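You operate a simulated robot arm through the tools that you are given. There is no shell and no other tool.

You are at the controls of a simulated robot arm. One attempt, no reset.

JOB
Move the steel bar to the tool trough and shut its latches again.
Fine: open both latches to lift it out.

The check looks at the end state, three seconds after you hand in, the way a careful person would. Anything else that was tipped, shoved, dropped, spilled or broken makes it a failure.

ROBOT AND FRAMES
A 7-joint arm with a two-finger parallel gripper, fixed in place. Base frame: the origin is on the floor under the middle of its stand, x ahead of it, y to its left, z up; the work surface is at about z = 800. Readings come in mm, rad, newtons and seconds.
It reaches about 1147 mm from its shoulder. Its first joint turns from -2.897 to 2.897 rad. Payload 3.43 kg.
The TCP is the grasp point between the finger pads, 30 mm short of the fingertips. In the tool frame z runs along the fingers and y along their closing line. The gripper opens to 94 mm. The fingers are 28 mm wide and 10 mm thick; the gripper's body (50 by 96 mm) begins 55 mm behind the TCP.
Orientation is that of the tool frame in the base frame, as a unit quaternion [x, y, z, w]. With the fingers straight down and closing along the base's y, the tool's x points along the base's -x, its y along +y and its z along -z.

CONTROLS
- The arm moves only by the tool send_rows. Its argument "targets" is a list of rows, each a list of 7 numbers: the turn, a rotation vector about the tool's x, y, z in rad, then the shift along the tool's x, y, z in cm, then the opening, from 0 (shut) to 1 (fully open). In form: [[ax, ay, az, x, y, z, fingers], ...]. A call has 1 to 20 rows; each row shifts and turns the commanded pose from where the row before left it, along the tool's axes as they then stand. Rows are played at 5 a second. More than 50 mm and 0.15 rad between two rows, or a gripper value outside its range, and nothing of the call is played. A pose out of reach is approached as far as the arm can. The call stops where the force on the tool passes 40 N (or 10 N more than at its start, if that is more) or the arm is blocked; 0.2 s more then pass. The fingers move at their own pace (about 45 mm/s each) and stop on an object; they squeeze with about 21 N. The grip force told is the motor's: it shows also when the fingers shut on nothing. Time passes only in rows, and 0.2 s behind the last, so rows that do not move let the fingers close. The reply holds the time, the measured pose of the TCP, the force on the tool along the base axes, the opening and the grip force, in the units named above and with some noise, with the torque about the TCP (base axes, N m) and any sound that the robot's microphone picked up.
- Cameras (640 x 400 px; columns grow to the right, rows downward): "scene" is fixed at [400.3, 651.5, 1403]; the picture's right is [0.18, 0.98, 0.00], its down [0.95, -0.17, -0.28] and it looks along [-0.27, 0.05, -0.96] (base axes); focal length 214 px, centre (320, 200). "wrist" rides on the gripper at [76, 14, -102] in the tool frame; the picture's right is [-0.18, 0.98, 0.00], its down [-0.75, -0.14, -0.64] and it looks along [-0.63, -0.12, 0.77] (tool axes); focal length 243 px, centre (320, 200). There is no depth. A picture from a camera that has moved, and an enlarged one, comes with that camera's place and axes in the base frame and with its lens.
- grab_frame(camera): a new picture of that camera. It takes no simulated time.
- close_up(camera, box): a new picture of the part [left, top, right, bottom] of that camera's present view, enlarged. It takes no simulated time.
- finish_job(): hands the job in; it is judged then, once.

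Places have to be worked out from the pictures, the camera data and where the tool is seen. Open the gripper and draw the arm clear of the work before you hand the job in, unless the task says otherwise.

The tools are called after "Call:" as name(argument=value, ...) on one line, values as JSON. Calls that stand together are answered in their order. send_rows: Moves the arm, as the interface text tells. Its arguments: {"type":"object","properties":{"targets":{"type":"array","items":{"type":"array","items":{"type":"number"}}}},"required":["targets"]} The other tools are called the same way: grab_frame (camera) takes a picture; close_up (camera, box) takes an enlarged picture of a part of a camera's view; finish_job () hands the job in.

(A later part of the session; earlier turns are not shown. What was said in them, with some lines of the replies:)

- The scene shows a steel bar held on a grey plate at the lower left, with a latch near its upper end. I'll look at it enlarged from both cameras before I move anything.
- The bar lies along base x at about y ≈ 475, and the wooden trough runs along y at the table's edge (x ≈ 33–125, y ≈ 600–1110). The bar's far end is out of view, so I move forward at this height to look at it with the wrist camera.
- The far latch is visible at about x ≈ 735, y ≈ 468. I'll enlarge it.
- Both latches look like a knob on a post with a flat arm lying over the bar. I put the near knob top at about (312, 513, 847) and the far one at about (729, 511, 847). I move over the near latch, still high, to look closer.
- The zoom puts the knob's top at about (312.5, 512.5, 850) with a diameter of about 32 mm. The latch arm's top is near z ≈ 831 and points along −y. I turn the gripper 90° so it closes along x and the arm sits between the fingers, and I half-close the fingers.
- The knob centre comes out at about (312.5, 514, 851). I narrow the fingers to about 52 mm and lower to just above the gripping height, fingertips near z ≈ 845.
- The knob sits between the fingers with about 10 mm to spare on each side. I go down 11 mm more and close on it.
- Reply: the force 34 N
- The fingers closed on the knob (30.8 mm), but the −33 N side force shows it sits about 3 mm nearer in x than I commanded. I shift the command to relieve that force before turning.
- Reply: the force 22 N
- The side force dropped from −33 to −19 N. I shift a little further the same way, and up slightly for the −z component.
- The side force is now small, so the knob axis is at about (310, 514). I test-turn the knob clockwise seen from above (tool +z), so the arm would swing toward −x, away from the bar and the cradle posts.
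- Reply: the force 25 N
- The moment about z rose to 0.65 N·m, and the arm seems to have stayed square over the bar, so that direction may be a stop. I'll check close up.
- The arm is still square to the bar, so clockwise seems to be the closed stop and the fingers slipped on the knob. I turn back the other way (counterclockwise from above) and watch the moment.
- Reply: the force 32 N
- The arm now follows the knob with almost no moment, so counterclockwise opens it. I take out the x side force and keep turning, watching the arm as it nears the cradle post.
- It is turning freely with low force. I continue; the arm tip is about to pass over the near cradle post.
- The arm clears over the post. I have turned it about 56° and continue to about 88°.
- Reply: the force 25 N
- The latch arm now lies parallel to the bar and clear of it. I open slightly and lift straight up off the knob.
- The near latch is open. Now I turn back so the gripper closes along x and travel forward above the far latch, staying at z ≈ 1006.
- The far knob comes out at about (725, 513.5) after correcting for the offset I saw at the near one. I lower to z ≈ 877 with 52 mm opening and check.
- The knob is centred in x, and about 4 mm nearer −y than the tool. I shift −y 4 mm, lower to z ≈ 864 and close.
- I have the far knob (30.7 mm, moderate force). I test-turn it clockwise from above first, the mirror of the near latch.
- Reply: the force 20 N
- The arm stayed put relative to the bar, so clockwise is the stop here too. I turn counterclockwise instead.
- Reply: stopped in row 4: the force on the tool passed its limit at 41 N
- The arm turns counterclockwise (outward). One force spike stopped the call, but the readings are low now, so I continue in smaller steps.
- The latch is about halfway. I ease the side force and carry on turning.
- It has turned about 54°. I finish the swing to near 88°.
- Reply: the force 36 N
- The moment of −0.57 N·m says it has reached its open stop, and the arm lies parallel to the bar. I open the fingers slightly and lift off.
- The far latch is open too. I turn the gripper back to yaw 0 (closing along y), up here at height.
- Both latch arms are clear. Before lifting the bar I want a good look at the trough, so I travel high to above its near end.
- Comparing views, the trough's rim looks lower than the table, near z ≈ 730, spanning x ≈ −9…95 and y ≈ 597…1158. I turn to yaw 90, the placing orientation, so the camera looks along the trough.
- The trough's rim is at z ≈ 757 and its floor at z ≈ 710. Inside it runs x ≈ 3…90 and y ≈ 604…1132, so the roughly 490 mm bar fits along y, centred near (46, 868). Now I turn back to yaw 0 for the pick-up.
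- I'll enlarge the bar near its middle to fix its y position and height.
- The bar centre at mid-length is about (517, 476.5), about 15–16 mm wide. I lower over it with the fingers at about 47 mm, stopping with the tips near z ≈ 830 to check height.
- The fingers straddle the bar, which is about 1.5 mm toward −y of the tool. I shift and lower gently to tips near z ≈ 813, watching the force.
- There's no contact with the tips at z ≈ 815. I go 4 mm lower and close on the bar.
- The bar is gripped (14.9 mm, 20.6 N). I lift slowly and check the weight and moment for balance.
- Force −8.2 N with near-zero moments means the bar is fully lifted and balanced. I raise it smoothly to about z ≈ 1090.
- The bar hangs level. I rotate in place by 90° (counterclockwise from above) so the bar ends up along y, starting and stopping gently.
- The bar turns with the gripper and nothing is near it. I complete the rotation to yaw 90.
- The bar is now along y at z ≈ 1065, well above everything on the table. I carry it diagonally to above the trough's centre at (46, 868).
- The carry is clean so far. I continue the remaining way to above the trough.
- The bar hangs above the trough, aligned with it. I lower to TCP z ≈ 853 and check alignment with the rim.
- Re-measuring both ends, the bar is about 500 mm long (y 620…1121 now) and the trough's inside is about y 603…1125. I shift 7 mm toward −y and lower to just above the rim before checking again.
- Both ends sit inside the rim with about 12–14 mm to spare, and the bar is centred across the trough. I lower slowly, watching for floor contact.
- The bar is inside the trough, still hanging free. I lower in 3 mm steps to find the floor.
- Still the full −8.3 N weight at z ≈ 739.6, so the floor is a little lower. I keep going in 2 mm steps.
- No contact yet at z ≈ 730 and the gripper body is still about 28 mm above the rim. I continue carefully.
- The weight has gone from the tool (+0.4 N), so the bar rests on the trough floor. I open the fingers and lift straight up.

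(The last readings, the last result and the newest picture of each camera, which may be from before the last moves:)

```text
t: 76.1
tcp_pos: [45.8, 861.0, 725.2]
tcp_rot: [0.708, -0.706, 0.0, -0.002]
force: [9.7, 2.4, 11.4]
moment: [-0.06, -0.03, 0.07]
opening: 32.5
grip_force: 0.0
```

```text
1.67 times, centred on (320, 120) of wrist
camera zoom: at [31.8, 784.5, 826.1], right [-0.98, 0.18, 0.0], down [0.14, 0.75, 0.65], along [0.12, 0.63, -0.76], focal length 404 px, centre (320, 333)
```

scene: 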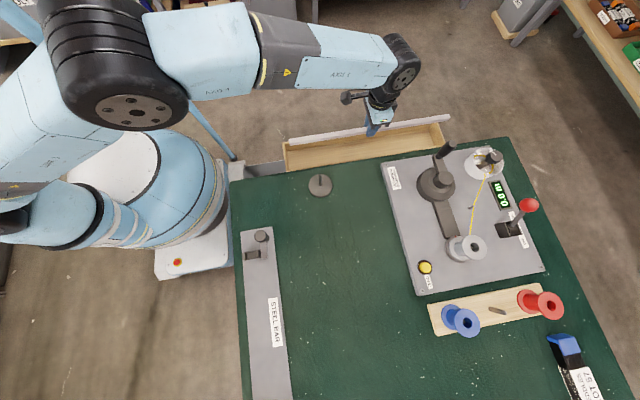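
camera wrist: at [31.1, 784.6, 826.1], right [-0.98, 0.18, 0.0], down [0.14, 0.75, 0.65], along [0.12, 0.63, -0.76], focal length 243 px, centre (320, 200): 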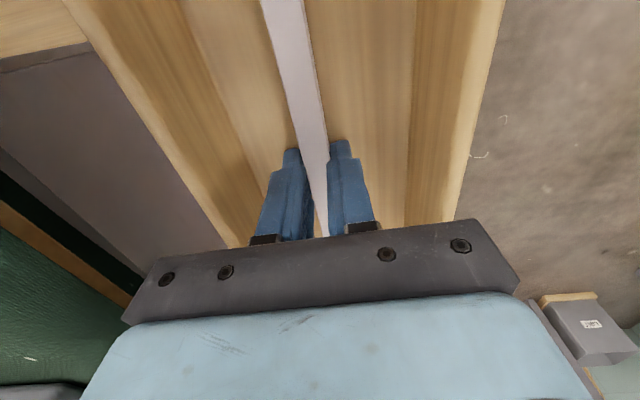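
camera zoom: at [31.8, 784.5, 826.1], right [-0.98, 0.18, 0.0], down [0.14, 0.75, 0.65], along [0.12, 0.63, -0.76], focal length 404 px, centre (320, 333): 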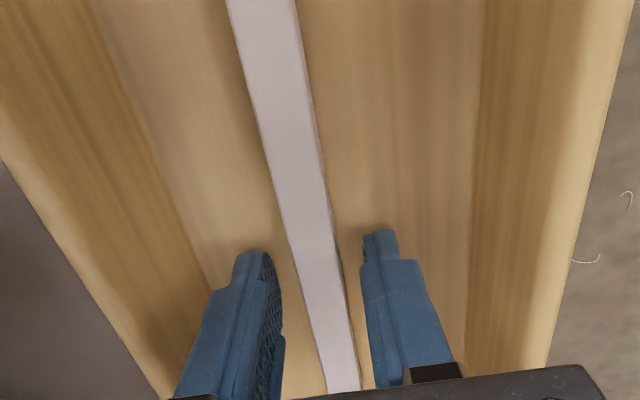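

The fingers are open and clear of the bar; the +11 N looks like the fingertips touching the trough floor. I lift straight up.

Call:
send_rows(targets=[[0, 0, 0, 0, 0, -0.3, 0.4], [0, 0, 0, 0, 0, -0.5, 0.4], [0, 0, 0, 0, 0, -1.0, 0.4], [0, 0, 0, 0, 0, -1.5, 0.4], [0, 0, 0, 0, 0, -3.0, 0.4], [0, 0, 0, 0, 0, -4.0, 0.4], [0, 0, 0, 0, 0, -4.5, 0.4], [0, 0, 0, 0, 0, -4.5, 0.4], [0, 0, 0, 0, 0, -4.5, 0.4], [0, 0, 0, 0, 0, -4.5, 0.4], [0, 0, 0, 0, 0, 0, 0.4]])

Call:
grab_frame(camera="scene")

Call:
grab_frame(camera="wrist")

Call:
close_up(camera="scene", box=[260, 90, 480, 190])

```text
t: 78.5
tcp_pos: [43.0, 858.0, 1006.4]
tcp_rot: [0.708, -0.706, 0.0, -0.002]
force: [0.2, -0.3, 0.0]
moment: [-0.01, -0.01, 0.01]
opening: 37.4
grip_force: 0.0
```

```text
taken
```

scene: 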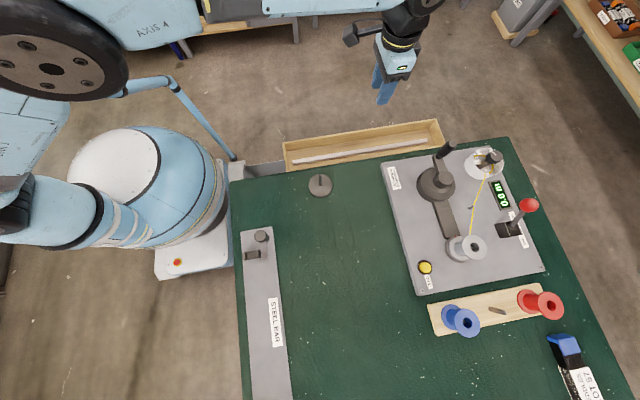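

```text
taken
camera wrist: at [29.2, 782.0, 1107.1], right [-0.98, 0.18, 0.0], down [0.14, 0.75, 0.64], along [0.12, 0.63, -0.76], focal length 243 px, centre (320, 200)
```

wrist: 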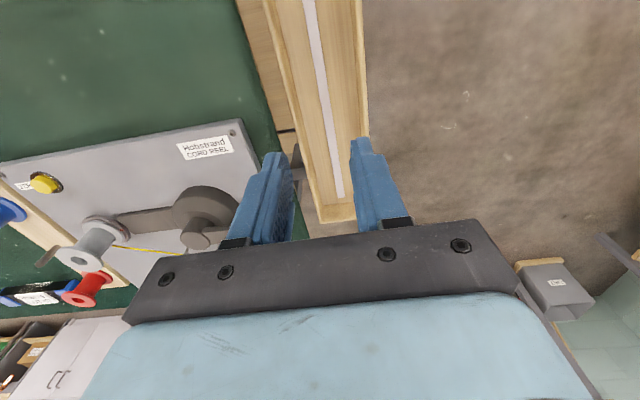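

```text
2.91 times, centred on (370, 140) of scene
camera zoom: at [400.3, 651.5, 1403.0], right [0.18, 0.98, 0.0], down [0.95, -0.17, -0.28], along [-0.27, 0.05, -0.96], focal length 624 px, centre (174, 374)
```

zoom: 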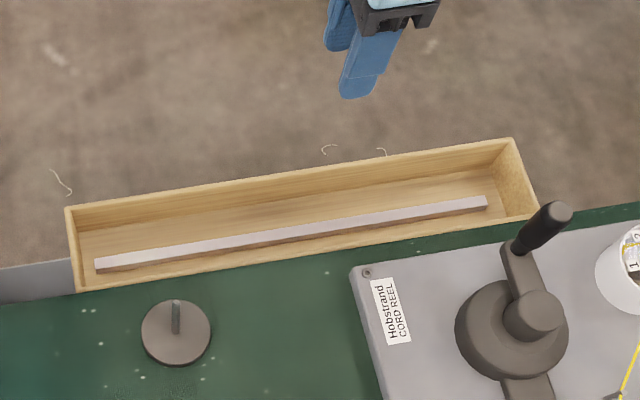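

The bar lies in the trough and nothing around it is disturbed. Now I go back above the near latch at (310, 514), still high, to shut it.

Call:
send_rows(targets=[[0, 0, 0, 3.44, -2.67, 0, 0.45], [0, 0, 0, 3.44, -2.67, 0, 0.45], [0, 0, 0, 3.44, -2.67, 0, 0.45], [0, 0, 0, 3.44, -2.67, 0, 0.45], [0, 0, 0, 3.44, -2.67, 0, 0.45], [0, 0, 0, 3.44, -2.67, 0, 0.45], [0, 0, 0, 3.44, -2.67, 0, 0.45], [0, 0, 0, 3.44, -2.67, 0, 0.45], [0, 0, 0, 3.44, -2.67, 0, 0.45], [0, 0, 0, 3.44, -2.67, 0, 0.45], [0, 0, -0.1431, 0, 0, 0, 0.45], [0, 0, -0.1431, 0, 0, 0, 0.45], [0, 0, -0.1431, 0, 0, 0, 0.45], [0, 0, -0.1431, 0, 0, 0, 0.45], [0, 0, -0.1431, 0, 0, 0, 0.45], [0, 0, -0.1431, 0, 0, 0, 0.45], [0, 0, -0.1431, 0, 0, 0, 0.45], [0, 0, -0.1431, 0, 0, 0, 0.45], [0, 0, -0.1431, 0, 0, 0, 0.45], [0, 0, 0, 0, 0, 0, 0.45]])

Call:
grab_frame(camera="wrist")

Call:
close_up(camera="scene", box=[220, 205, 300, 265])

```text
t: 82.7
tcp_pos: [311.9, 516.8, 1007.9]
tcp_rot: [0.99, -0.139, 0.002, -0.001]
force: [-0.6, -0.4, -0.3]
moment: [-0.01, 0.01, 0.01]
opening: 42.6
grip_force: 0.0
```

```text
taken
camera wrist: at [381.7, 481.9, 1108.4], right [-0.45, -0.89, 0.0], down [-0.69, 0.34, 0.64], along [-0.57, 0.29, -0.77], focal length 243 px, centre (320, 200)
```

wrist: 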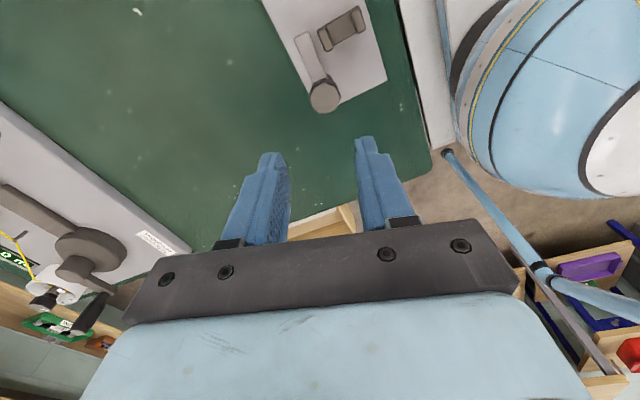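

```text
6.67 times, centred on (260, 235) of scene
camera zoom: at [400.3, 651.5, 1403.0], right [0.18, 0.98, 0.0], down [0.95, -0.17, -0.28], along [-0.27, 0.05, -0.96], focal length 1430 px, centre (720, -33)
```

zoom: 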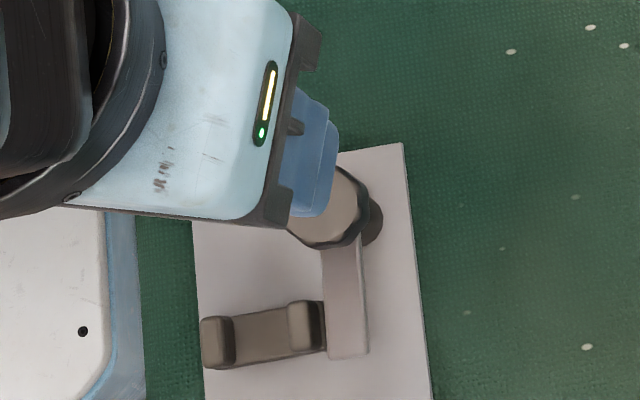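

The near latch is as I left it, with its arm along +x. I align over the knob and lower with about 47 mm opening.

Call:
send_rows(targets=[[0, 0, 0, -0.1, 0.32, 3.5, 0.5], [0, 0, 0, 0, 0, 4.0, 0.5], [0, 0, 0, 0, 0, 4.0, 0.5], [0, 0, 0, 0, 0, 1.7, 0.5], [0, 0, 0, 0, 0, 0, 0.5]])

Call:
close_up(camera="wrist", box=[230, 30, 390, 220])

```text
t: 83.9
tcp_pos: [310.8, 512.9, 874.3]
tcp_rot: [0.99, -0.14, 0.001, -0.002]
force: [-0.3, -0.3, -0.4]
moment: [0.01, 0.01, -0.01]
opening: 47.1
grip_force: 0.0
```

```text
2.11 times, centred on (310, 125) of wrist
camera zoom: at [380.7, 479.0, 976.2], right [-0.45, -0.89, 0.0], down [-0.69, 0.34, 0.64], along [-0.57, 0.29, -0.77], focal length 511 px, centre (341, 358)
```

zoom: 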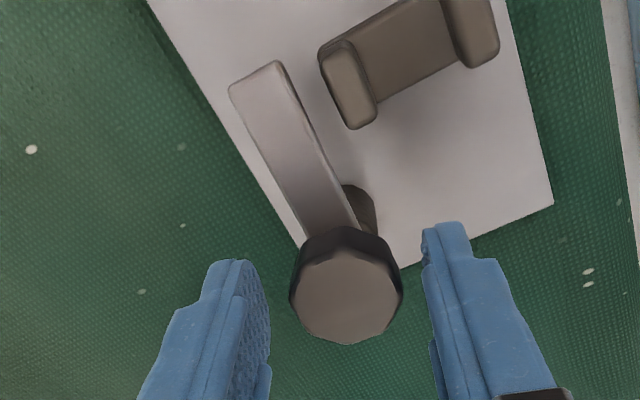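

The knob is centred between the fingers. I lower 10 mm and close.

Call:
send_rows(targets=[[0, 0, 0, 0, 0, 1.0, 0.5], [0, 0, 0, 0, 0, 0, 0.5], [0, 0, 0, 0, 0, 0, 0.2], [0, 0, 0, 0, 0, 0, 0.0], [0, 0, 0, 0, 0, 0, 0.0], [0, 0, 0, 0, 0, 0, 0.0]])

```text
t: 85.3
tcp_pos: [310.6, 512.7, 865.4]
tcp_rot: [0.99, -0.14, 0.001, -0.001]
force: [-6.7, -20.2, -3.6]
moment: [-0.49, -0.74, 0.0]
opening: 30.7
grip_force: 45.2
```

Gripped (30.7 mm). I ease the −20 N side force and turn clockwise, the closing direction, in small steps.

Call:
send_rows(targets=[[0, 0, 0, 0, 0.15, 0, 0.0], [0, 0, 0.07, 0, 0, 0, 0.0], [0, 0, 0.07, 0, 0, 0, 0.0], [0, 0, 0.07, 0, 0, 0, 0.0], [0, 0, 0.07, 0, 0, 0, 0.0], [0, 0, 0, 0, 0, 0, 0.0]])

Call:
close_up(camera="wrist", box=[230, 30, 390, 220])

```text
t: 86.7
tcp_pos: [310.2, 512.9, 864.2]
tcp_rot: [0.961, -0.277, 0.001, -0.002]
force: [2.5, -12.5, -5.2]
moment: [-0.34, -0.21, 0.02]
opening: 30.4
grip_force: 45.4
```

```text
2.11 times, centred on (310, 125) of wrist
camera zoom: at [367.9, 459.8, 966.0], right [-0.68, -0.73, 0.0], down [-0.56, 0.52, 0.64], along [-0.47, 0.44, -0.77], focal length 511 px, centre (341, 358)
```

zoom: 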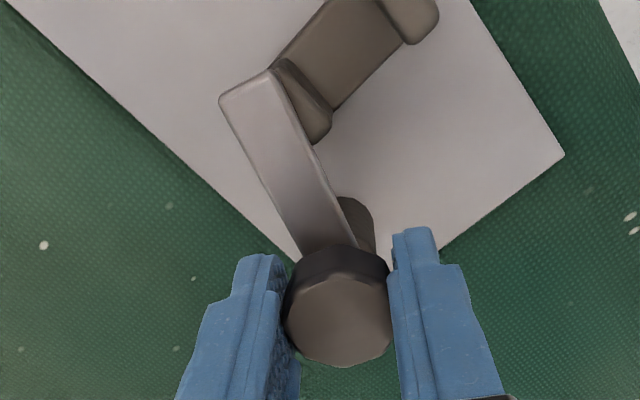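

The arm follows the knob. I keep turning clockwise.

Call:
send_rows(targets=[[0, 0, 0.07, 0, 0, 0, 0.0], [0, 0, 0.07, 0, 0, 0, 0.0], [0, 0, 0.07, 0, 0, 0, 0.0], [0, 0, 0.07, 0, 0, 0, 0.0], [0, 0, 0.07, 0, 0, 0, 0.0], [0, 0, 0.07, 0, 0, 0, 0.0], [0, 0, 0.07, 0, 0, 0, 0.0], [0, 0, 0.07, 0, 0, 0, 0.0], [0, 0, 0, 0, 0, 0, 0.0]])

Call:
close_up(camera="wrist", box=[230, 30, 390, 220])

```text
t: 88.7
tcp_pos: [310.5, 512.0, 864.9]
tcp_rot: [0.847, -0.532, 0.0, -0.002]
force: [7.2, -4.4, -7.9]
moment: [-0.49, -0.25, 0.0]
opening: 30.3
grip_force: 45.1
```

```text
2.11 times, centred on (310, 125) of wrist
camera zoom: at [331.0, 437.6, 965.9], right [-0.97, -0.26, 0.0], down [-0.2, 0.74, 0.64], along [-0.17, 0.62, -0.77], focal length 511 px, centre (341, 358)
```

zoom: 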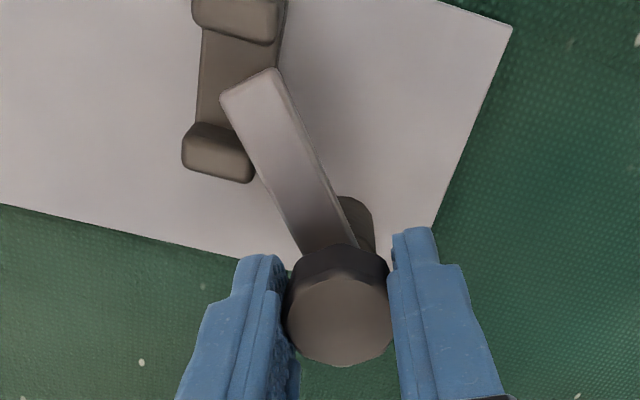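

It is about halfway shut with low force. I continue toward the closed stop.

Call:
send_rows(targets=[[0, 0, 0.07, 0, 0, 0, 0.0], [0, 0, 0.07, 0, 0, 0, 0.0], [0, 0, 0.07, 0, 0, 0, 0.0], [0, 0, 0.07, 0, 0, 0, 0.0], [0, 0, 0.07, 0, 0, 0, 0.0], [0, 0, 0.07, 0, 0, 0, 0.0], [0, 0, 0.07, 0, 0, 0, 0.0], [0, 0, 0.07, 0, 0, 0, 0.0], [0, 0, 0, 0, 0, 0, 0.0]])

Call:
close_up(camera="wrist", box=[230, 30, 390, 220])

```text
t: 90.7
tcp_pos: [311.1, 512.5, 865.7]
tcp_rot: [-0.668, 0.744, 0.0, 0.001]
force: [-2.5, -3.7, -22.7]
moment: [-0.23, 0.12, 0.0]
opening: 30.3
grip_force: 44.9
```

```text
2.11 times, centred on (310, 125) of wrist
camera zoom: at [287.9, 438.3, 966.0], right [-0.96, 0.29, 0.0], down [0.22, 0.73, 0.64], along [0.19, 0.62, -0.77], focal length 511 px, centre (341, 358)
```

zoom: 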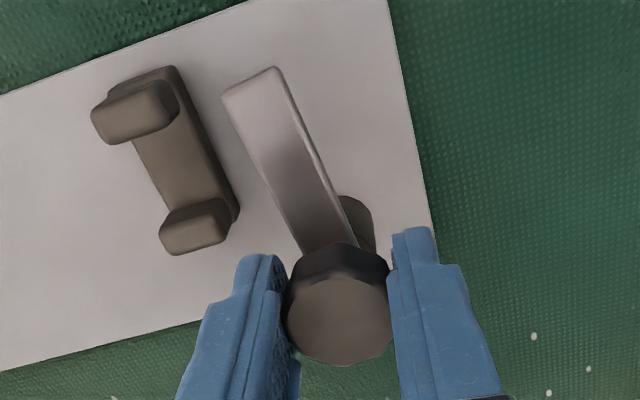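

It has turned 80° and the arm is nearly parallel with the cradle. I ease the vertical pull and finish slowly onto the closed stop.

Call:
send_rows(targets=[[0, 0, 0.05, 0, 0, 0.1, 0.0], [0, 0, 0.05, 0, 0, 0, 0.0], [0, 0, 0.05, 0, 0, 0, 0.0], [0, 0, 0, 0, 0, 0, 0.0]])

Call:
close_up(camera="wrist", box=[230, 30, 390, 220])

```text
t: 91.7
tcp_pos: [309.3, 512.0, 864.8]
tcp_rot: [-0.609, 0.793, 0.001, 0.004]
force: [-1.7, -10.4, 24.5]
moment: [-0.28, 0.11, 0.51]
opening: 30.7
grip_force: 45.3
```

```text
2.11 times, centred on (310, 125) of wrist
camera zoom: at [277.1, 442.7, 965.5], right [-0.9, 0.43, 0.0], down [0.33, 0.69, 0.65], along [0.28, 0.58, -0.76], focal length 511 px, centre (341, 358)
```

zoom: 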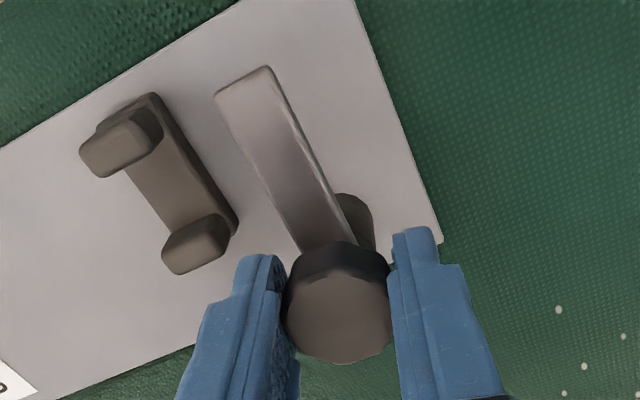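

The moment of +0.51 N·m matches the closed stop I felt at the start. I back off slightly, release and lift, then check the arm's angle.

Call:
send_rows(targets=[[0, 0, -0.02, 0, 0, -0.05, 0.0], [0, 0, 0, 0, 0, 0, 0.5], [0, 0, 0, 0, 0, 0, 0.5], [0, 0, 0, 0, 0, 0, 0.5], [0, 0, 0, 0, 0, -1.5, 0.5], [0, 0, 0, 0, 0, -3.5, 0.5], [0, 0, 0, 0, 0, -4.5, 0.5], [0, 0, 0, 0, 0, -4.5, 0.5], [0, 0, 0, 0, 0, 0, 0.5]])

Call:
grab_frame(camera="wrist")

Call:
close_up(camera="wrist", box=[240, 20, 370, 140])

Call:
close_up(camera="scene", box=[220, 205, 300, 265])

```text
t: 93.7
tcp_pos: [310.2, 511.5, 1006.6]
tcp_rot: [-0.618, 0.786, -0.001, 0.002]
force: [0.3, 0.5, -0.4]
moment: [-0.03, 0.01, 0.01]
opening: 47.1
grip_force: 0.1
```

```text
taken
camera wrist: at [278.1, 441.7, 1107.1], right [-0.91, 0.41, 0.0], down [0.31, 0.7, 0.64], along [0.27, 0.59, -0.76], focal length 243 px, centre (320, 200)
```

wrist: 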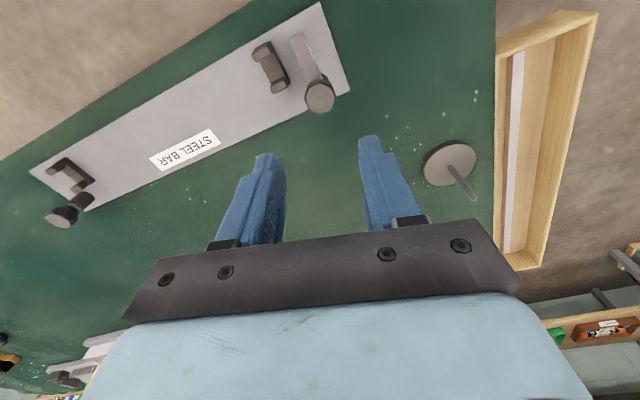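

```text
3.33 times, centred on (305, 80) of wrist
camera zoom: at [278.1, 441.7, 1107.1], right [-0.91, 0.41, 0.0], down [0.31, 0.7, 0.64], along [0.27, 0.59, -0.76], focal length 809 px, centre (370, 600)
```

zoom: 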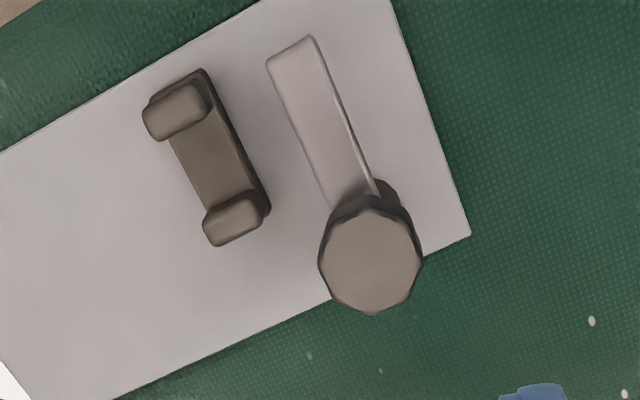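

```text
6.67 times, centred on (260, 235) of scene
camera zoom: at [400.3, 651.5, 1403.0], right [0.18, 0.98, 0.0], down [0.95, -0.17, -0.28], along [-0.27, 0.05, -0.96], focal length 1430 px, centre (720, -33)
```

zoom: 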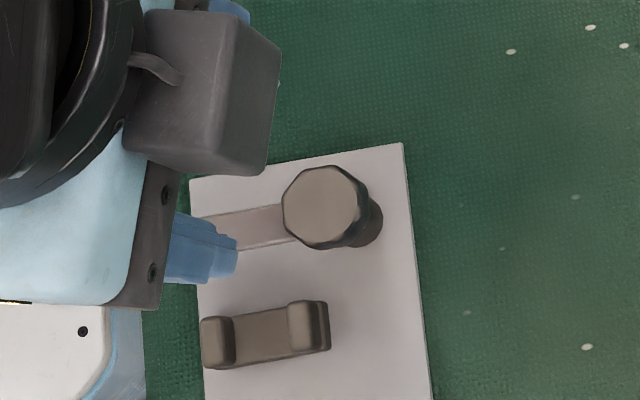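

The near latch is shut, its arm square across the plate as at the start. Now I travel to above the far latch at about (726, 512) and turn the gripper to match its open arm.

Call:
send_rows(targets=[[0, 0, 0, -1.091, -4.492, 0, 0.5], [0, 0, 0, -1.091, -4.492, 0, 0.5], [0, 0, 0, -1.091, -4.492, 0, 0.5], [0, 0, 0, -1.091, -4.492, 0, 0.5], [0, 0, 0, -1.091, -4.492, 0, 0.5], [0, 0, 0, -1.091, -4.492, 0, 0.5], [0, 0, 0, -1.091, -4.492, 0, 0.5], [0, 0, 0, -1.091, -4.492, 0, 0.5], [0, 0, 0, -1.091, -4.492, 0, 0.5], [0, 0, -0.147, 0, 0, 0, 0.5], [0, 0, -0.147, 0, 0, 0, 0.5], [0, 0, -0.147, 0, 0, 0, 0.5], [0, 0, -0.147, 0, 0, 0, 0.5], [0, 0, -0.147, 0, 0, 0, 0.5], [0, 0, -0.147, 0, 0, 0, 0.5], [0, 0, -0.147, 0, 0, 0, 0.5], [0, 0, -0.147, 0, 0, 0, 0.5], [0, 0, -0.147, 0, 0, 0, 0.5], [0, 0, -0.147, 0, 0, 0, 0.5], [0, 0, -0.147, 0, 0, 0, 0.5]])

Call:
grab_frame(camera="wrist")

```text
t: 97.9
tcp_pos: [725.4, 511.4, 1005.5]
tcp_rot: [0.995, -0.095, 0.001, -0.002]
force: [0.6, -0.8, -0.6]
moment: [0.01, 0.03, 0.02]
opening: 47.1
grip_force: 0.1
```

```text
taken
camera wrist: at [797.9, 483.4, 1106.9], right [-0.37, -0.93, 0.0], down [-0.71, 0.28, 0.64], along [-0.59, 0.24, -0.77], focal length 243 px, centre (320, 200)
```

wrist: 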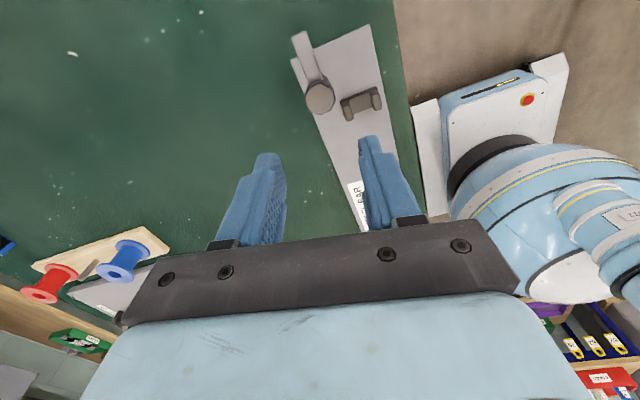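

The far knob appears exactly where it was when I released it. I lower to z ≈ 875 and check.

Call:
send_rows(targets=[[0, 0, 0, 0, 0, 3.5, 0.5], [0, 0, 0, 0, 0, 4.0, 0.5], [0, 0, 0, 0, 0, 4.0, 0.5], [0, 0, 0, 0, 0, 1.5, 0.5], [0, 0, 0, 0, 0, 0, 0.5]])

Call:
close_up(camera="wrist", box=[230, 30, 390, 220])

```text
t: 99.1
tcp_pos: [727.2, 511.0, 875.7]
tcp_rot: [0.995, -0.097, 0.001, -0.002]
force: [-1.2, 0.5, -0.4]
moment: [0.05, 0.0, -0.03]
opening: 47.0
grip_force: 0.1
```

```text
2.11 times, centred on (310, 125) of wrist
camera zoom: at [799.8, 482.7, 977.2], right [-0.37, -0.93, 0.0], down [-0.71, 0.28, 0.64], along [-0.59, 0.24, -0.77], focal length 511 px, centre (341, 358)
```

zoom: 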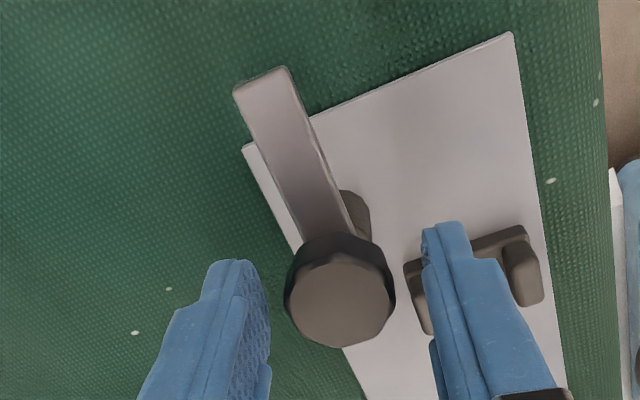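

The knob is centred. I lower 11 mm and close on it.

Call:
send_rows(targets=[[0, 0, 0, 0, 0, 1.1, 0.5], [0, 0, 0, 0, 0, 0, 0.5], [0, 0, 0, 0, 0, 0, 0.2], [0, 0, 0, 0, 0, 0, 0.0], [0, 0, 0, 0, 0, 0, 0.0], [0, 0, 0, 0, 0, 0, 0.0]])

```text
t: 100.5
tcp_pos: [727.8, 512.4, 865.6]
tcp_rot: [0.995, -0.097, 0.001, -0.002]
force: [2.4, 7.7, -0.8]
moment: [-0.22, -0.25, -0.04]
opening: 30.6
grip_force: 45.3
```

Gripped with little side force. I turn clockwise toward closed in small steps.

Call:
send_rows(targets=[[0, 0, 0.07, 0, 0, 0, 0.0], [0, 0, 0.07, 0, 0, 0, 0.0], [0, 0, 0.07, 0, 0, 0, 0.0], [0, 0, 0.07, 0, 0, 0, 0.0], [0, 0, 0.07, 0, 0, 0, 0.0], [0, 0, 0.07, 0, 0, 0, 0.0], [0, 0, 0, 0, 0, 0, 0.0]])

Call:
close_up(camera="wrist", box=[230, 30, 390, 220])

```text
t: 102.1
tcp_pos: [725.7, 511.4, 865.0]
tcp_rot: [0.953, -0.303, 0.001, -0.002]
force: [11.5, -2.5, 19.2]
moment: [-0.96, -0.55, -0.04]
opening: 30.6
grip_force: 44.8
```

```text
2.11 times, centred on (310, 125) of wrist
camera zoom: at [781.4, 455.5, 966.8], right [-0.72, -0.7, -0.01], down [-0.54, 0.55, 0.64], along [-0.44, 0.46, -0.77], focal length 511 px, centre (341, 358)
```

zoom: 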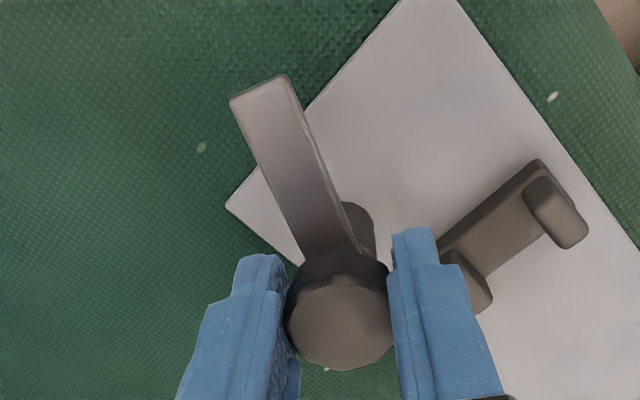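

The arm follows. I continue turning clockwise, easing up very slightly for the vertical force.

Call:
send_rows(targets=[[0, 0, 0.07, 0, 0, -0.05, 0.0], [0, 0, 0.07, 0, 0, 0, 0.0], [0, 0, 0.07, 0, 0, 0, 0.0], [0, 0, 0.07, 0, 0, 0, 0.0], [0, 0, 0.07, 0, 0, 0, 0.0], [0, 0, 0.07, 0, 0, 0, 0.0], [0, 0, 0, 0, 0, 0, 0.0]])

Call:
close_up(camera="wrist", box=[230, 30, 390, 220])

```text
t: 103.7
tcp_pos: [725.9, 510.6, 865.5]
tcp_rot: [0.869, -0.495, 0.001, -0.002]
force: [15.2, -12.9, 22.4]
moment: [-0.7, -0.06, -0.04]
opening: 30.4
grip_force: 44.8
```

```text
2.11 times, centred on (310, 125) of wrist
camera zoom: at [753.3, 437.8, 966.5], right [-0.94, -0.34, 0.0], down [-0.27, 0.72, 0.64], along [-0.22, 0.6, -0.77], focal length 511 px, centre (341, 358)
```

zoom: 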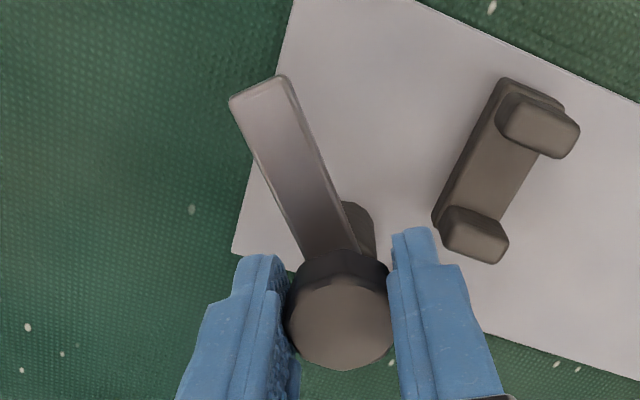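

About 48° is done. I relieve the built-up side and vertical forces and carry on.

Call:
send_rows(targets=[[0, 0, 0, 0.13, -0.04, -0.1, 0.0], [0, 0, 0.07, 0, 0, 0, 0.0], [0, 0, 0.07, 0, 0, 0, 0.0], [0, 0, 0.07, 0, 0, 0, 0.0], [0, 0, 0.07, 0, 0, 0, 0.0], [0, 0, 0.07, 0, 0, 0, 0.0], [0, 0, 0.07, 0, 0, 0, 0.0], [0, 0, 0, 0, 0, 0, 0.0]])

Call:
close_up(camera="wrist", box=[230, 30, 390, 220])

```text
t: 105.5
tcp_pos: [725.0, 509.8, 864.7]
tcp_rot: [0.747, -0.665, -0.001, 0.0]
force: [-26.9, -29.2, -10.0]
moment: [-0.11, 0.09, 0.08]
opening: 30.5
grip_force: 45.2
```

```text
2.11 times, centred on (310, 125) of wrist
camera zoom: at [720.8, 433.2, 966.5], right [-1.0, 0.07, 0.0], down [0.05, 0.76, 0.64], along [0.04, 0.64, -0.77], focal length 511 px, centre (341, 358)
```

zoom: 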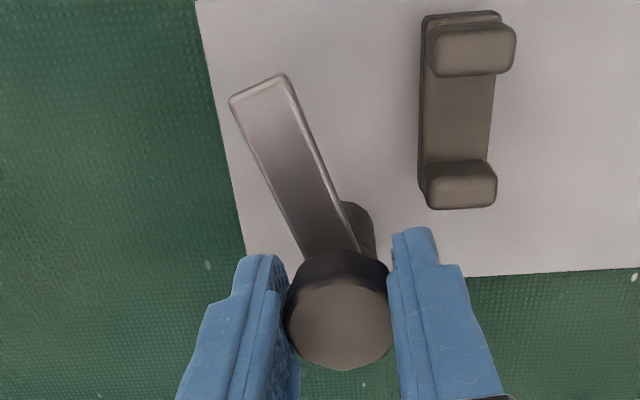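

The side force has risen to about −27/−29 N, so I re-centre the command about 2 mm before the last part of the turn.

Call:
send_rows(targets=[[0, 0, 0, 0.15, 0.15, 0, 0.0], [0, 0, 0, 0, 0, 0, 0.0]])

```text
t: 106.1
tcp_pos: [725.2, 510.5, 865.0]
tcp_rot: [0.747, -0.665, -0.001, -0.002]
force: [-14.3, -11.3, -23.2]
moment: [0.21, 0.18, 0.01]
opening: 30.2
grip_force: 44.6
```

Call:
send_rows(targets=[[0, 0, 0.05, 0.05, 0.08, 0.08, 0.0], [0, 0, 0.05, 0, 0, 0, 0.0], [0, 0, 0.05, 0, 0, 0, 0.0], [0, 0, 0.05, 0, 0, 0, 0.0], [0, 0, 0, 0, 0, 0, 0.0]])

Call:
close_up(camera="wrist", box=[230, 30, 390, 220])

```text
t: 107.3
tcp_pos: [725.2, 510.2, 865.6]
tcp_rot: [-0.678, 0.735, 0.0, 0.003]
force: [3.7, 9.8, -7.7]
moment: [-0.64, 0.63, -0.02]
opening: 30.2
grip_force: 45.4
```

```text
2.11 times, centred on (310, 125) of wrist
camera zoom: at [704.7, 435.5, 966.3], right [-0.96, 0.26, 0.0], down [0.2, 0.74, 0.65], along [0.17, 0.62, -0.76], focal length 511 px, centre (341, 358)
```

zoom: 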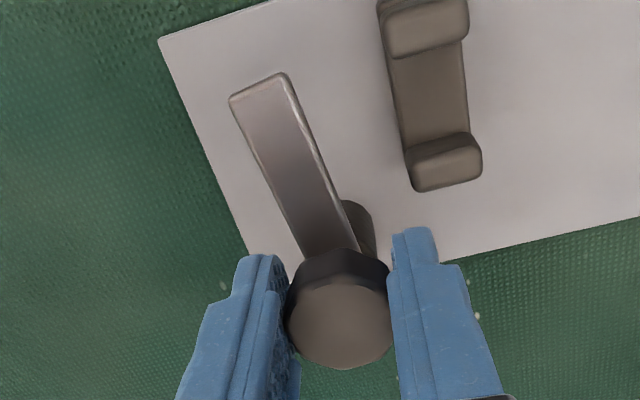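

The forces are low and there's no stop yet (about 84°). I turn the last few degrees until the moment rises.

Call:
send_rows(targets=[[0, 0, 0.04, 0, 0, 0, 0.0], [0, 0, 0.04, 0, 0, 0, 0.0], [0, 0, 0.04, 0, 0, 0, 0.0], [0, 0, 0, 0, 0, 0, 0.0]])

Call:
close_up(camera="wrist", box=[230, 30, 390, 220])

```text
t: 108.3
tcp_pos: [725.4, 510.0, 865.5]
tcp_rot: [-0.632, 0.775, 0.001, 0.002]
force: [6.9, 23.0, -0.2]
moment: [-0.08, 0.35, 0.16]
opening: 30.3
grip_force: 45.2
```

```text
2.11 times, centred on (310, 125) of wrist
camera zoom: at [695.7, 438.5, 966.3], right [-0.93, 0.38, 0.0], down [0.29, 0.71, 0.65], along [0.25, 0.6, -0.76], focal length 511 px, centre (341, 358)
```

zoom: 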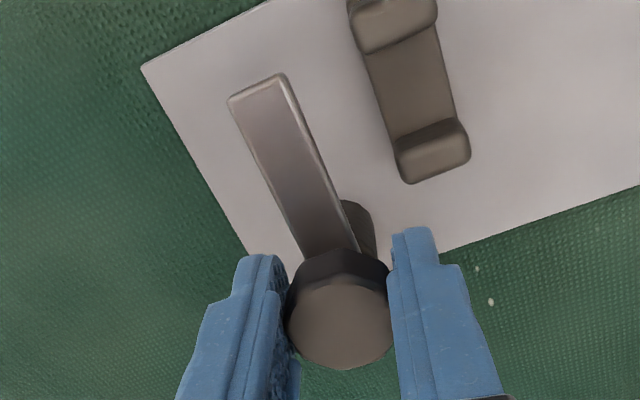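

The moment is beginning to rise (0.16). I push a little further to confirm it sits on the closed stop.

Call:
send_rows(targets=[[0, 0, 0.04, 0.08, 0, 0, 0.0], [0, 0, 0.04, 0, 0, 0, 0.0], [0, 0, 0, 0, 0, 0, 0.0]])

Call:
close_up(camera="wrist", box=[230, 30, 390, 220])

```text
t: 109.1
tcp_pos: [724.6, 509.4, 865.2]
tcp_rot: [-0.601, 0.8, 0.0, 0.002]
force: [-2.1, 22.2, 11.0]
moment: [0.32, 0.29, 0.42]
opening: 30.6
grip_force: 44.8
```

```text
2.11 times, centred on (310, 125) of wrist
camera zoom: at [689.6, 440.0, 966.4], right [-0.89, 0.45, 0.0], down [0.34, 0.68, 0.65], along [0.29, 0.58, -0.76], focal length 511 px, centre (341, 358)
```

zoom: 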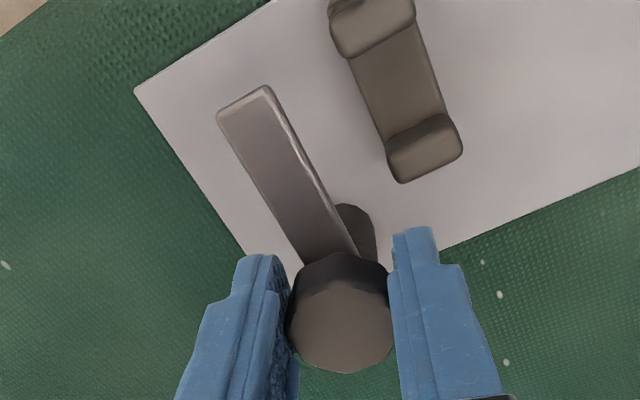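

Moment 0.42 N·m and the fingers began to slip, so the far latch is on its closed stop. I release and lift.

Call:
send_rows(targets=[[0, 0, 0, -0.08, 0, 0, 0.0], [0, 0, 0, 0, 0, 0, 0.5], [0, 0, 0, 0, 0, 0, 0.5], [0, 0, 0, 0, 0, 0, 0.5], [0, 0, 0, 0, 0, -1.5, 0.5], [0, 0, 0, 0, 0, -3.5, 0.5], [0, 0, 0, 0, 0, -4.5, 0.5], [0, 0, 0, 0, 0, -4.5, 0.5], [0, 0, 0, 0, 0, 0, 0.5]])

Call:
grab_frame(camera="wrist")

Call:
close_up(camera="wrist", box=[250, 10, 380, 130])

Call:
grab_frame(camera="scene")

```text
t: 111.1
tcp_pos: [723.9, 508.2, 1005.5]
tcp_rot: [-0.6, 0.8, 0.001, 0.003]
force: [0.2, -0.2, -0.1]
moment: [0.02, 0.01, 0.0]
opening: 46.8
grip_force: 0.0
```

```text
taken
camera wrist: at [689.2, 439.5, 1107.7], right [-0.89, 0.45, 0.0], down [0.34, 0.68, 0.64], along [0.29, 0.58, -0.76], focal length 243 px, centre (320, 200)
```

wrist: 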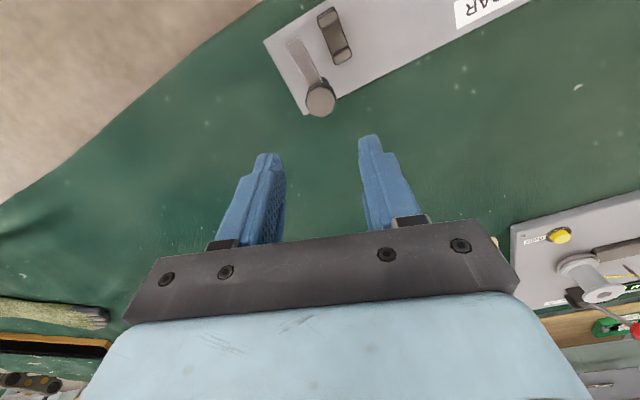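

```text
3.33 times, centred on (315, 70) of wrist
camera zoom: at [689.2, 439.5, 1107.7], right [-0.89, 0.45, 0.0], down [0.34, 0.68, 0.64], along [0.29, 0.58, -0.76], focal length 809 px, centre (337, 633)
```

zoom: 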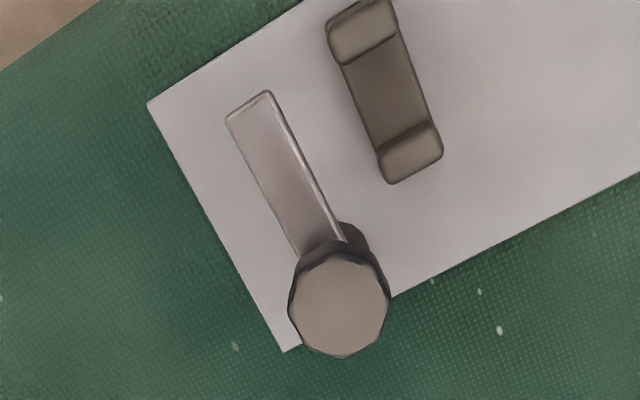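

```text
taken
```

scene: 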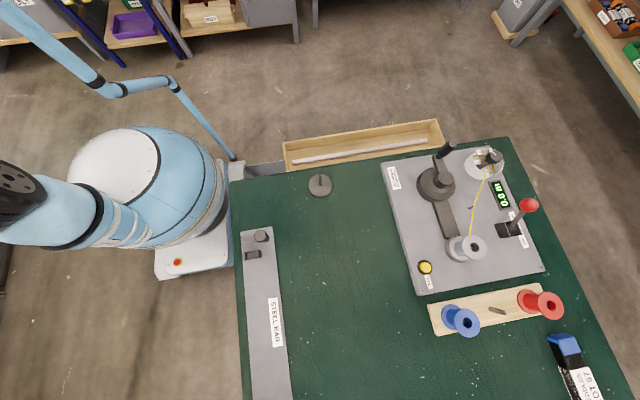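

The far latch looks shut. I'll check the near latch and the trough once more with the arm out of the way.

Call:
close_up(camera="scene", box=[230, 215, 290, 275])

Call:
close_up(camera="scene", box=[260, 90, 480, 190])

Call:
close_up(camera="scene", box=[380, 130, 640, 400])

```text
6.67 times, centred on (260, 245) of scene
camera zoom: at [400.3, 651.5, 1403.0], right [0.18, 0.98, 0.0], down [0.95, -0.17, -0.28], along [-0.27, 0.05, -0.96], focal length 1430 px, centre (720, -100)
```

zoom: 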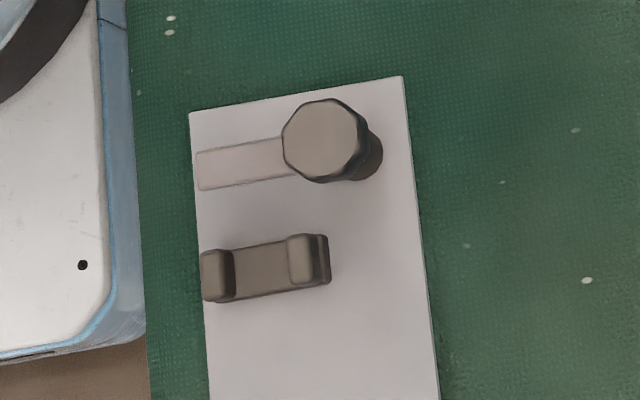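

```text
2.91 times, centred on (370, 140) of scene
camera zoom: at [400.3, 651.5, 1403.0], right [0.18, 0.98, 0.0], down [0.95, -0.17, -0.28], along [-0.27, 0.05, -0.96], focal length 624 px, centre (174, 374)
```

zoom: 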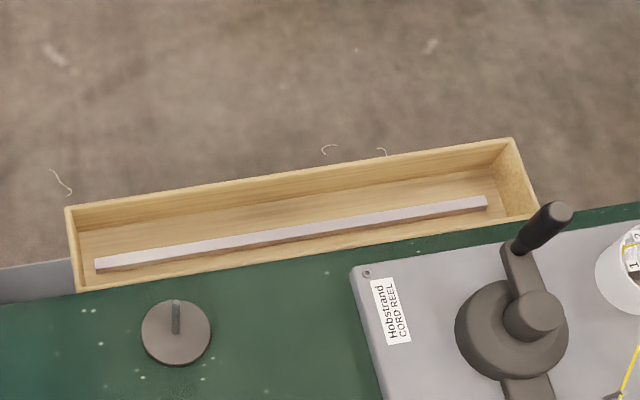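

```text
1.48 times, centred on (510, 265) of scene
camera zoom: at [400.3, 651.5, 1403.0], right [0.18, 0.98, 0.0], down [0.95, -0.17, -0.28], along [-0.27, 0.05, -0.96], focal length 318 px, centre (38, 104)
```

zoom: 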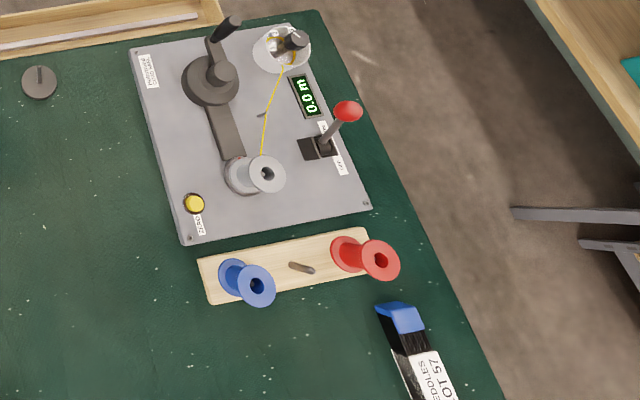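

Everything matches: the near latch is back at its original angle, the plate is unmoved, the bar lies flat in the trough and the other items are untouched. I open the gripper and draw the arm up and back, clear of the work.

Call:
send_rows(targets=[[0, 0, 0, 0, 0, -3.0, 1], [0, 0, 0, 1.12, 3.84, -2.0, 1], [0, 0, 0, 1.12, 3.84, -2.0, 1], [0, 0, 0, 1.12, 3.84, -2.0, 1], [0, 0, 0, 1.12, 3.84, -2.0, 1], [0, 0, 0, 1.12, 3.84, -2.0, 1], [0, 0, 0, 0, 0, 0, 1], [0, 0, 0, 0, 0, 0, 1]])

Call:
grab_frame(camera="scene")

Call:
grab_frame(camera="wrist")

```text
t: 112.9
tcp_pos: [522.7, 509.0, 1134.7]
tcp_rot: [-0.601, 0.799, 0.0, 0.002]
force: [0.4, 0.1, -0.1]
moment: [-0.01, 0.02, 0.01]
opening: 94.1
grip_force: 0.0
```

```text
taken
```

scene: 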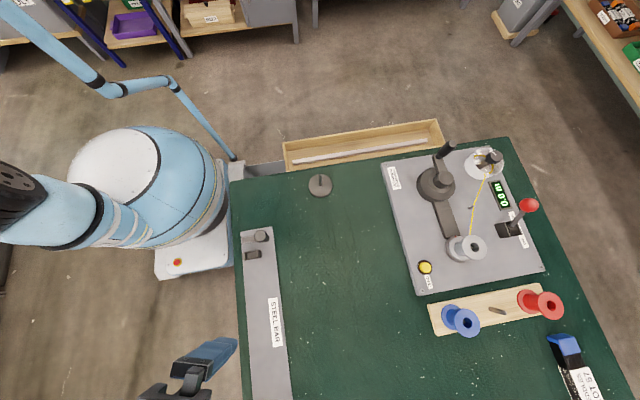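

```text
taken
camera wrist: at [488.2, 439.8, 1235.7], right [-0.89, 0.45, 0.0], down [0.34, 0.68, 0.64], along [0.29, 0.57, -0.76], focal length 243 px, centre (320, 200)
```

wrist: 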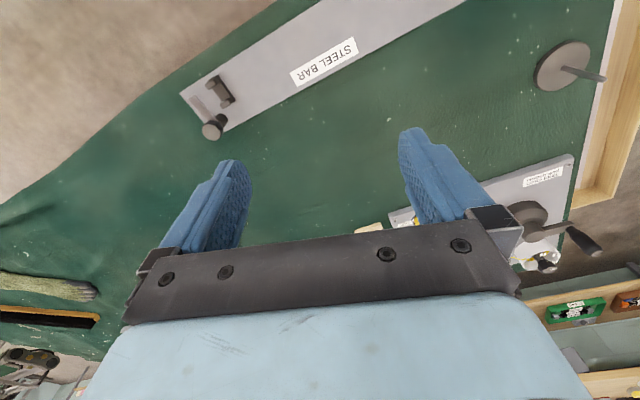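

The bar is in the trough, both latches are shut, the gripper is open and empty, and the arm is well clear. I hand the job in.

Call:
finish_job()

```text
The job is handed in.
```

The steel bar is now lying flat in the tool trough, and both latches are shut again. I've handed the job in; no verdict has come back.

- **Bar:** it rests on the trough floor, with roughly 12–14 mm to spare at each end.
- **Latches:** I opened both by turning their knobs counterclockwise. After moving the bar, I turned each clockwise until it met its closed stop. In the final pictures both latch arms lie square across the plate, as they did at the start.
- **Surroundings:** the last pictures show the plate and the other items on the table where they were.
- **Arm:** the gripper is open and empty, raised about 330 mm above the table.

While turning the knobs, the fingers slipped on them a few times at the stops, and one force spike reached 41 N. I saw no damage from either.
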